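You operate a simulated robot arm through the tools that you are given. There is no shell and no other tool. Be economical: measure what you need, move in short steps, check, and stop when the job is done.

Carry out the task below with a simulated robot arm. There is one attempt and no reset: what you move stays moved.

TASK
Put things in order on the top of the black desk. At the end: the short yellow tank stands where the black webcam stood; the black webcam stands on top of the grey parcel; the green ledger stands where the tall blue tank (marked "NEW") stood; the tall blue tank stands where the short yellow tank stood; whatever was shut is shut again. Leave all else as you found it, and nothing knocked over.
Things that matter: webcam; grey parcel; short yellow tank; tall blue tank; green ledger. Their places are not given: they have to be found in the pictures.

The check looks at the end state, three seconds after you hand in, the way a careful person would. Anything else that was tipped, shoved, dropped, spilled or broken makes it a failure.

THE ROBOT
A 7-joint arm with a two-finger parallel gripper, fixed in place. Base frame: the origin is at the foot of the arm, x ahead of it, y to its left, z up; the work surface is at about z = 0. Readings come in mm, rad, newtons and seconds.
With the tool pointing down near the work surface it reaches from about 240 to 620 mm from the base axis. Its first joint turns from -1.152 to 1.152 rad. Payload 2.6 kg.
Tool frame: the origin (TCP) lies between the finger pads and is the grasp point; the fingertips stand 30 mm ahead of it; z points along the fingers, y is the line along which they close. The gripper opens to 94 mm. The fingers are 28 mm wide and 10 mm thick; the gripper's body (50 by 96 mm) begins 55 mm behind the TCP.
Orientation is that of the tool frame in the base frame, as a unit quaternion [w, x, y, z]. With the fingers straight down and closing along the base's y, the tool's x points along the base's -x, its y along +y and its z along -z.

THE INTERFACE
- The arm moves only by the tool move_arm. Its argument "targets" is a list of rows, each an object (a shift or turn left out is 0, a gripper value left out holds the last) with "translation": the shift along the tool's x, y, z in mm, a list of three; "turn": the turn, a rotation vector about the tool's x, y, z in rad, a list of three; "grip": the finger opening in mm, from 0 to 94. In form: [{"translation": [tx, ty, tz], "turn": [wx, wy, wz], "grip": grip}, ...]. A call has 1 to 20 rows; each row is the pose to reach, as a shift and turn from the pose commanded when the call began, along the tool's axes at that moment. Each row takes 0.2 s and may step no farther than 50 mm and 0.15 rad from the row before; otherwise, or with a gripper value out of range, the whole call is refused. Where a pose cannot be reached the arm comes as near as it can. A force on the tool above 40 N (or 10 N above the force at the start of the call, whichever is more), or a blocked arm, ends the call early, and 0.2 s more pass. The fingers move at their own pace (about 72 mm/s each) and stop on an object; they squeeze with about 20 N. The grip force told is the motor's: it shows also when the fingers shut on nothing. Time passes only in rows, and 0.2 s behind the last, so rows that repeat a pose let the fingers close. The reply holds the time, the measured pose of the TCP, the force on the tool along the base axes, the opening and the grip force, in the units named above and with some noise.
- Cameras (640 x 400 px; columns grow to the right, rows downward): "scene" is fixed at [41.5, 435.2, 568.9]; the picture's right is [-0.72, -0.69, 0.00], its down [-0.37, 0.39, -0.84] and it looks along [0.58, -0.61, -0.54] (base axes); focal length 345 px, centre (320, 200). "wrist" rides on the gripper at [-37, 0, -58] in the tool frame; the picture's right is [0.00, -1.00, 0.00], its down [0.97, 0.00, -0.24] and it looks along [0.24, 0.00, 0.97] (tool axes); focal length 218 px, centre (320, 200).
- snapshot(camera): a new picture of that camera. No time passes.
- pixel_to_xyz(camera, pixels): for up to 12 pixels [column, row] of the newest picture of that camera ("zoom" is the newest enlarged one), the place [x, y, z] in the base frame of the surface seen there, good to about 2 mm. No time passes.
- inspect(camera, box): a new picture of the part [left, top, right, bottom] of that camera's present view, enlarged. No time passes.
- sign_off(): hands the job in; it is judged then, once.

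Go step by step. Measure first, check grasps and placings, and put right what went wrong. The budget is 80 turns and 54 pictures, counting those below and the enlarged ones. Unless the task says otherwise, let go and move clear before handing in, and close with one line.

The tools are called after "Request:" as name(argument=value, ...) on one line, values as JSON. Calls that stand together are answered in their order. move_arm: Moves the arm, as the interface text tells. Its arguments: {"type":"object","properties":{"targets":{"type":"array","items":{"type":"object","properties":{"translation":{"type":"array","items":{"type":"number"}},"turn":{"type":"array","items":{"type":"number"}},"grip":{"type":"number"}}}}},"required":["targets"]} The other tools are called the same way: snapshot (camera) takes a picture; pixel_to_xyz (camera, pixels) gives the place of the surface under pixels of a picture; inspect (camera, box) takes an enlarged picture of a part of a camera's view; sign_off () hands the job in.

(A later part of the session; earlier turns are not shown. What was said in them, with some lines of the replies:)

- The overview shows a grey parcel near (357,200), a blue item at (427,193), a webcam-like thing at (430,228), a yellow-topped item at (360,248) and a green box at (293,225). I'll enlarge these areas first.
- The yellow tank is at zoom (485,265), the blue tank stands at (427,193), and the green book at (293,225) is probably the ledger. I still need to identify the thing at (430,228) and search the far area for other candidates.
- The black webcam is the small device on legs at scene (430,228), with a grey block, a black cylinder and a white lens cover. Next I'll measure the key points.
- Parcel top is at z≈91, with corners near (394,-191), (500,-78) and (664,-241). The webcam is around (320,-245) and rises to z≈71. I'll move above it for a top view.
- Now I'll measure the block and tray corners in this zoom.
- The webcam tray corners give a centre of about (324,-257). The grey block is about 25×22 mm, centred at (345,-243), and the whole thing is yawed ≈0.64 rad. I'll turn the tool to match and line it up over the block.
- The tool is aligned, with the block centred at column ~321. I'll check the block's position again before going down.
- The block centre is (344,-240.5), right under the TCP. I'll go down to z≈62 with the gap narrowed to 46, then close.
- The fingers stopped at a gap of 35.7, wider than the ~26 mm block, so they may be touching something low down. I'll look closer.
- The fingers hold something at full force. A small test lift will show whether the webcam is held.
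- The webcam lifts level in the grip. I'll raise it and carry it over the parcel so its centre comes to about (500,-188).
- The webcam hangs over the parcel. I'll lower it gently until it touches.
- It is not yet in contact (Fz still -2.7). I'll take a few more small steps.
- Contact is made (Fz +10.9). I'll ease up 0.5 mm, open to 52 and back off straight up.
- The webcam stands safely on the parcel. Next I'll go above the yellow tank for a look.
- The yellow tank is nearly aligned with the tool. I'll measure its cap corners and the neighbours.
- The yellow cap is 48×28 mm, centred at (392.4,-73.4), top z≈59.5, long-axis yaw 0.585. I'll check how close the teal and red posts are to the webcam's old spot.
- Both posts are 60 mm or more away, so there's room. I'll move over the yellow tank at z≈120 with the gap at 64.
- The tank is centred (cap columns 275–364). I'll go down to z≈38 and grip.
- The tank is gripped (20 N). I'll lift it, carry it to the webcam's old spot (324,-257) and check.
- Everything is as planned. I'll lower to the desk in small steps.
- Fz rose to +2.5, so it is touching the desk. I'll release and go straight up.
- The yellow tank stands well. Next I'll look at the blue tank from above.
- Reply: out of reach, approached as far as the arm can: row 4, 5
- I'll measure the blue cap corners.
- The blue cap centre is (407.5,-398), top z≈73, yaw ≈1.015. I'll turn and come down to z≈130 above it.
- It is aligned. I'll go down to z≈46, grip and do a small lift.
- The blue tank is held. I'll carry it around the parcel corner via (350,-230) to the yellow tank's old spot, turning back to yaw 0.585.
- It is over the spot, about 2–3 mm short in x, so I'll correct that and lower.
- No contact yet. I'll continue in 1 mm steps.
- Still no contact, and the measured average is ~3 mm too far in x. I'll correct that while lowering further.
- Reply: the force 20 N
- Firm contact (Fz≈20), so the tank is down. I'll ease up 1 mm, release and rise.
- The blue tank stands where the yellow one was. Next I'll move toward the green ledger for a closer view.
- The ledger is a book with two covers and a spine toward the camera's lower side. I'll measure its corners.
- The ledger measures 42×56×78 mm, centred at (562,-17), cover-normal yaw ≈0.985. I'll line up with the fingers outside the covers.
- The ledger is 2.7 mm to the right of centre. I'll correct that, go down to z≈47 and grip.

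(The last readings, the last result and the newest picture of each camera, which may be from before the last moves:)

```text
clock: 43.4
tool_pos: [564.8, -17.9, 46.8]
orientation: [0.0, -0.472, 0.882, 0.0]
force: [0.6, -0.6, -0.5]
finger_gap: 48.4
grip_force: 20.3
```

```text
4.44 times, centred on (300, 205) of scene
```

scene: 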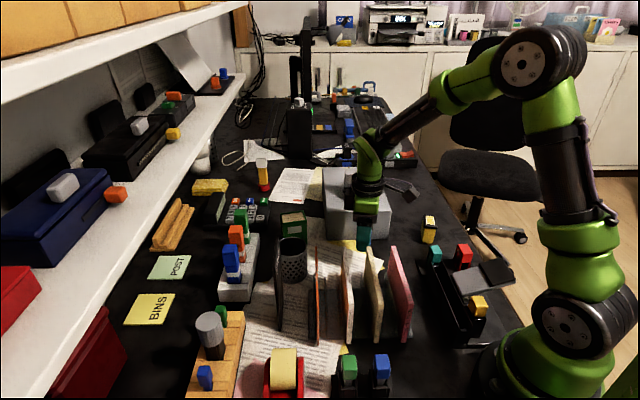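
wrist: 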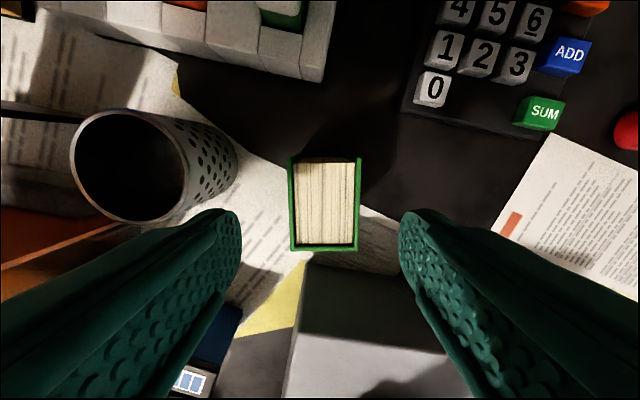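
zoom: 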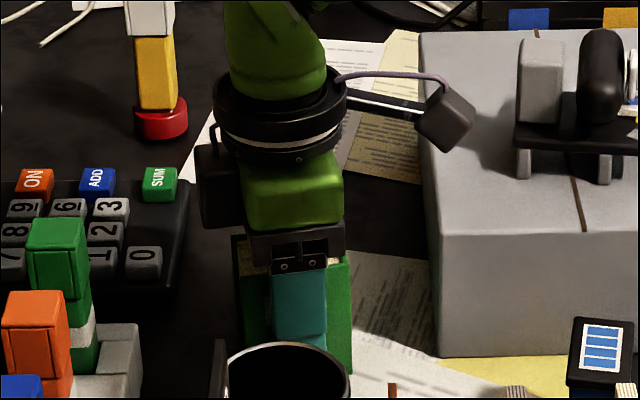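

The ledger is gripped across its covers. I'll lift it and carry it by the inner route, away from the webcam, to (407.5,-398).

Request:
move_arm(targets=[{"translation": [0, 0, -15]}, {"translation": [0, 0, -50]}, {"translation": [0, 0, -90]}, {"translation": [0, 0, -125]}, {"translation": [34, 26, -125]}, {"translation": [68, 52, -125]}, {"translation": [102.8, 77.5, -125]}, {"translation": [145, 77.5, -125]}, {"translation": [187, 77.5, -125]}, {"translation": [229, 77.5, -125]}, {"translation": [257, 63, -125]}, {"translation": [285, 48, -125]}, {"translation": [313.6, 33, -125]}, {"translation": [336, 4, -125]}, {"translation": [358, -25, -125]}, {"translation": [380, -54, -125]}, {"translation": [402.5, -82.7, -125]}, {"translation": [402.5, -82.7, -125]}, {"translation": [402.5, -82.7, -90]}, {"translation": [402.5, -82.7, -90]}])

Request:
snapshot(camera="scene")

```text
clock: 47.6
tool_pos: [409.6, -396.8, 135.9]
orientation: [0.0, -0.473, 0.881, -0.001]
force: [0.0, -0.9, -2.7]
finger_gap: 48.1
grip_force: 20.1
```

```text
15 pictures are left
```

scene: 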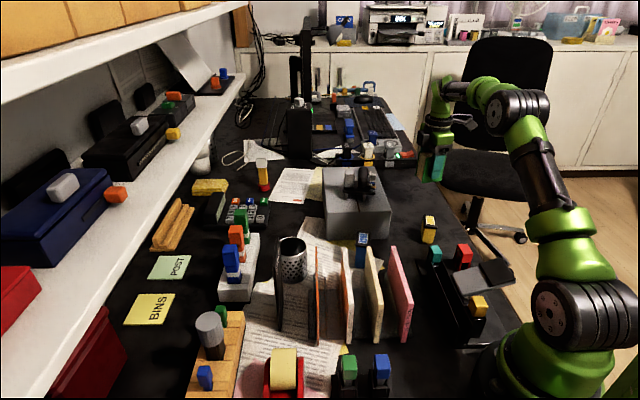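

It arrived at (409.6,-396.8). I'll nudge it slightly and lower.

Request:
move_arm(targets=[{"translation": [0.6, 1, 30]}, {"translation": [0.6, 1, 60]}, {"translation": [0.6, 1, 78]}, {"translation": [0.6, 1, 84]}, {"translation": [0.6, 1, 87]}, {"translation": [0.6, 1, 88.5]}, {"translation": [0.6, 1, 88.5]}])

Request:
inspect(camera="scene", box=[380, 140, 480, 220])

```text
clock: 49.2
tool_pos: [406.1, -399.3, 47.9]
orientation: [0.0, -0.474, 0.881, 0.0]
force: [-0.1, -0.2, -2.3]
finger_gap: 48.2
grip_force: 20.1
```

```text
5.00 times, centred on (430, 180) of scene
```

zoom: 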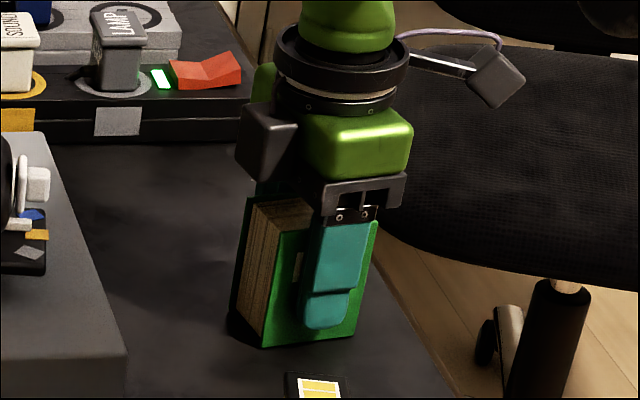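

Almost there: Fz is still -2.3, so it is not quite in contact. I'll take small steps.

Request:
move_arm(targets=[{"translation": [0, 0, 0.8]}, {"translation": [0, 0, 1.6]}, {"translation": [0, 0, 1.6]}])

```text
clock: 50.0
tool_pos: [409.0, -398.9, 47.1]
orientation: [0.0, -0.472, 0.881, 0.0]
force: [-3.9, 3.0, 11.9]
finger_gap: 48.4
grip_force: 20.2
```

Contact (Fz +11.9). I'll ease up, release and rise.

Request:
move_arm(targets=[{"translation": [0, 0, -0.7]}, {"translation": [0, 0, -0.7], "grip": 62}, {"translation": [0, 0, -0.7]}, {"translation": [0, 0, -0.7]}, {"translation": [0, 0, -25]}, {"translation": [0, 0, -60]}, {"translation": [0, 0, -100]}, {"translation": [0, 0, -140]}, {"translation": [0, 0, -140]}])

Request:
snapshot(camera="wrist")

Request:
inspect(camera="scene", box=[250, 130, 490, 280])

```text
clock: 52.0
tool_pos: [409.2, -399.4, 187.2]
orientation: [0.0, -0.473, 0.881, 0.0]
force: [0.6, 0.9, 0.0]
finger_gap: 61.5
grip_force: 0.1
```

```text
13 pictures are left
```

wrist: 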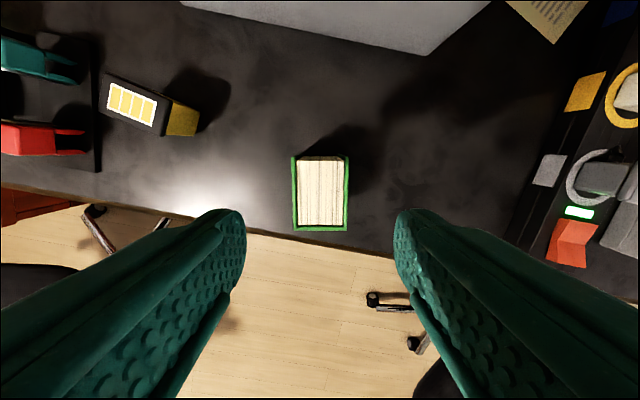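

```text
2.67 times, centred on (370, 205) of scene
```

zoom: 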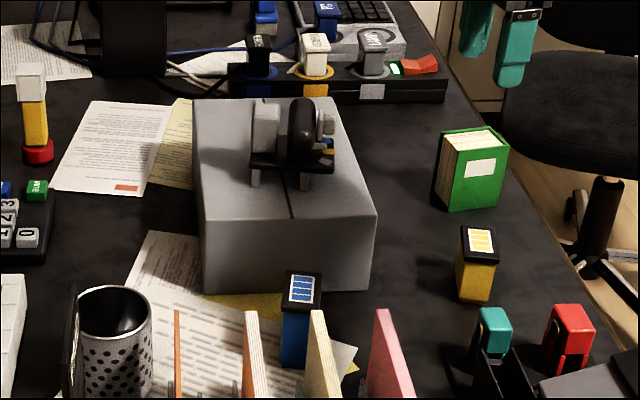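

All four stand upright. I'll check their final positions.

Request:
pixel_to_xyz(camera="wrist", pixels=[[294, 158], [347, 158], [346, 228], [296, 228], [108, 77], [160, 95], [150, 130], [100, 110], [320, 236], [320, 241]])

Request:
pixel_to_xyz(camera="zoom", pixels=[[287, 273], [321, 274], [318, 308], [283, 304], [302, 290], [464, 229], [496, 231], [498, 258], [465, 256], [480, 243]])

```text
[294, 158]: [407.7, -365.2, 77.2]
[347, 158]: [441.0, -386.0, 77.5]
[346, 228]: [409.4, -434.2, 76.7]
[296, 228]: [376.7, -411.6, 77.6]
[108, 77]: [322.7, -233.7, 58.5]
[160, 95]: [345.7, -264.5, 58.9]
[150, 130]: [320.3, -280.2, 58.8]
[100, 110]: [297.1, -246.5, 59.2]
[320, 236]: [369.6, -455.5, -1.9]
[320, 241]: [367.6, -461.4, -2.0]
```

```text
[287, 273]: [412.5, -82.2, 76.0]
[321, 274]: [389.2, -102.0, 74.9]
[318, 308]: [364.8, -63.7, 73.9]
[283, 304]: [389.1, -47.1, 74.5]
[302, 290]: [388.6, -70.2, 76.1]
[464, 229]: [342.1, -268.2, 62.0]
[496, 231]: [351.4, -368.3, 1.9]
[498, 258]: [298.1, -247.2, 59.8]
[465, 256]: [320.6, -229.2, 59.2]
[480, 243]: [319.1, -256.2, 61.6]
```

The ledger centre is (408.7,-399), the yellow tank (321.5,-256) and the blue tank (389,-74), each within about 4 mm of its goal. The webcam stands on the parcel, nothing was opened, and the gripper is clear above, so I'm handing in.

Request:
sign_off()

```text
The job is handed in.
```

I've handed in the job: the webcam stands on the grey parcel, and the yellow tank, blue tank and green ledger each stand within about 4 mm of their goal spots. I saw nothing else disturbed, and I opened nothing. I never saw a "NEW" mark; I took the only tall blue tank in view to be the right one.
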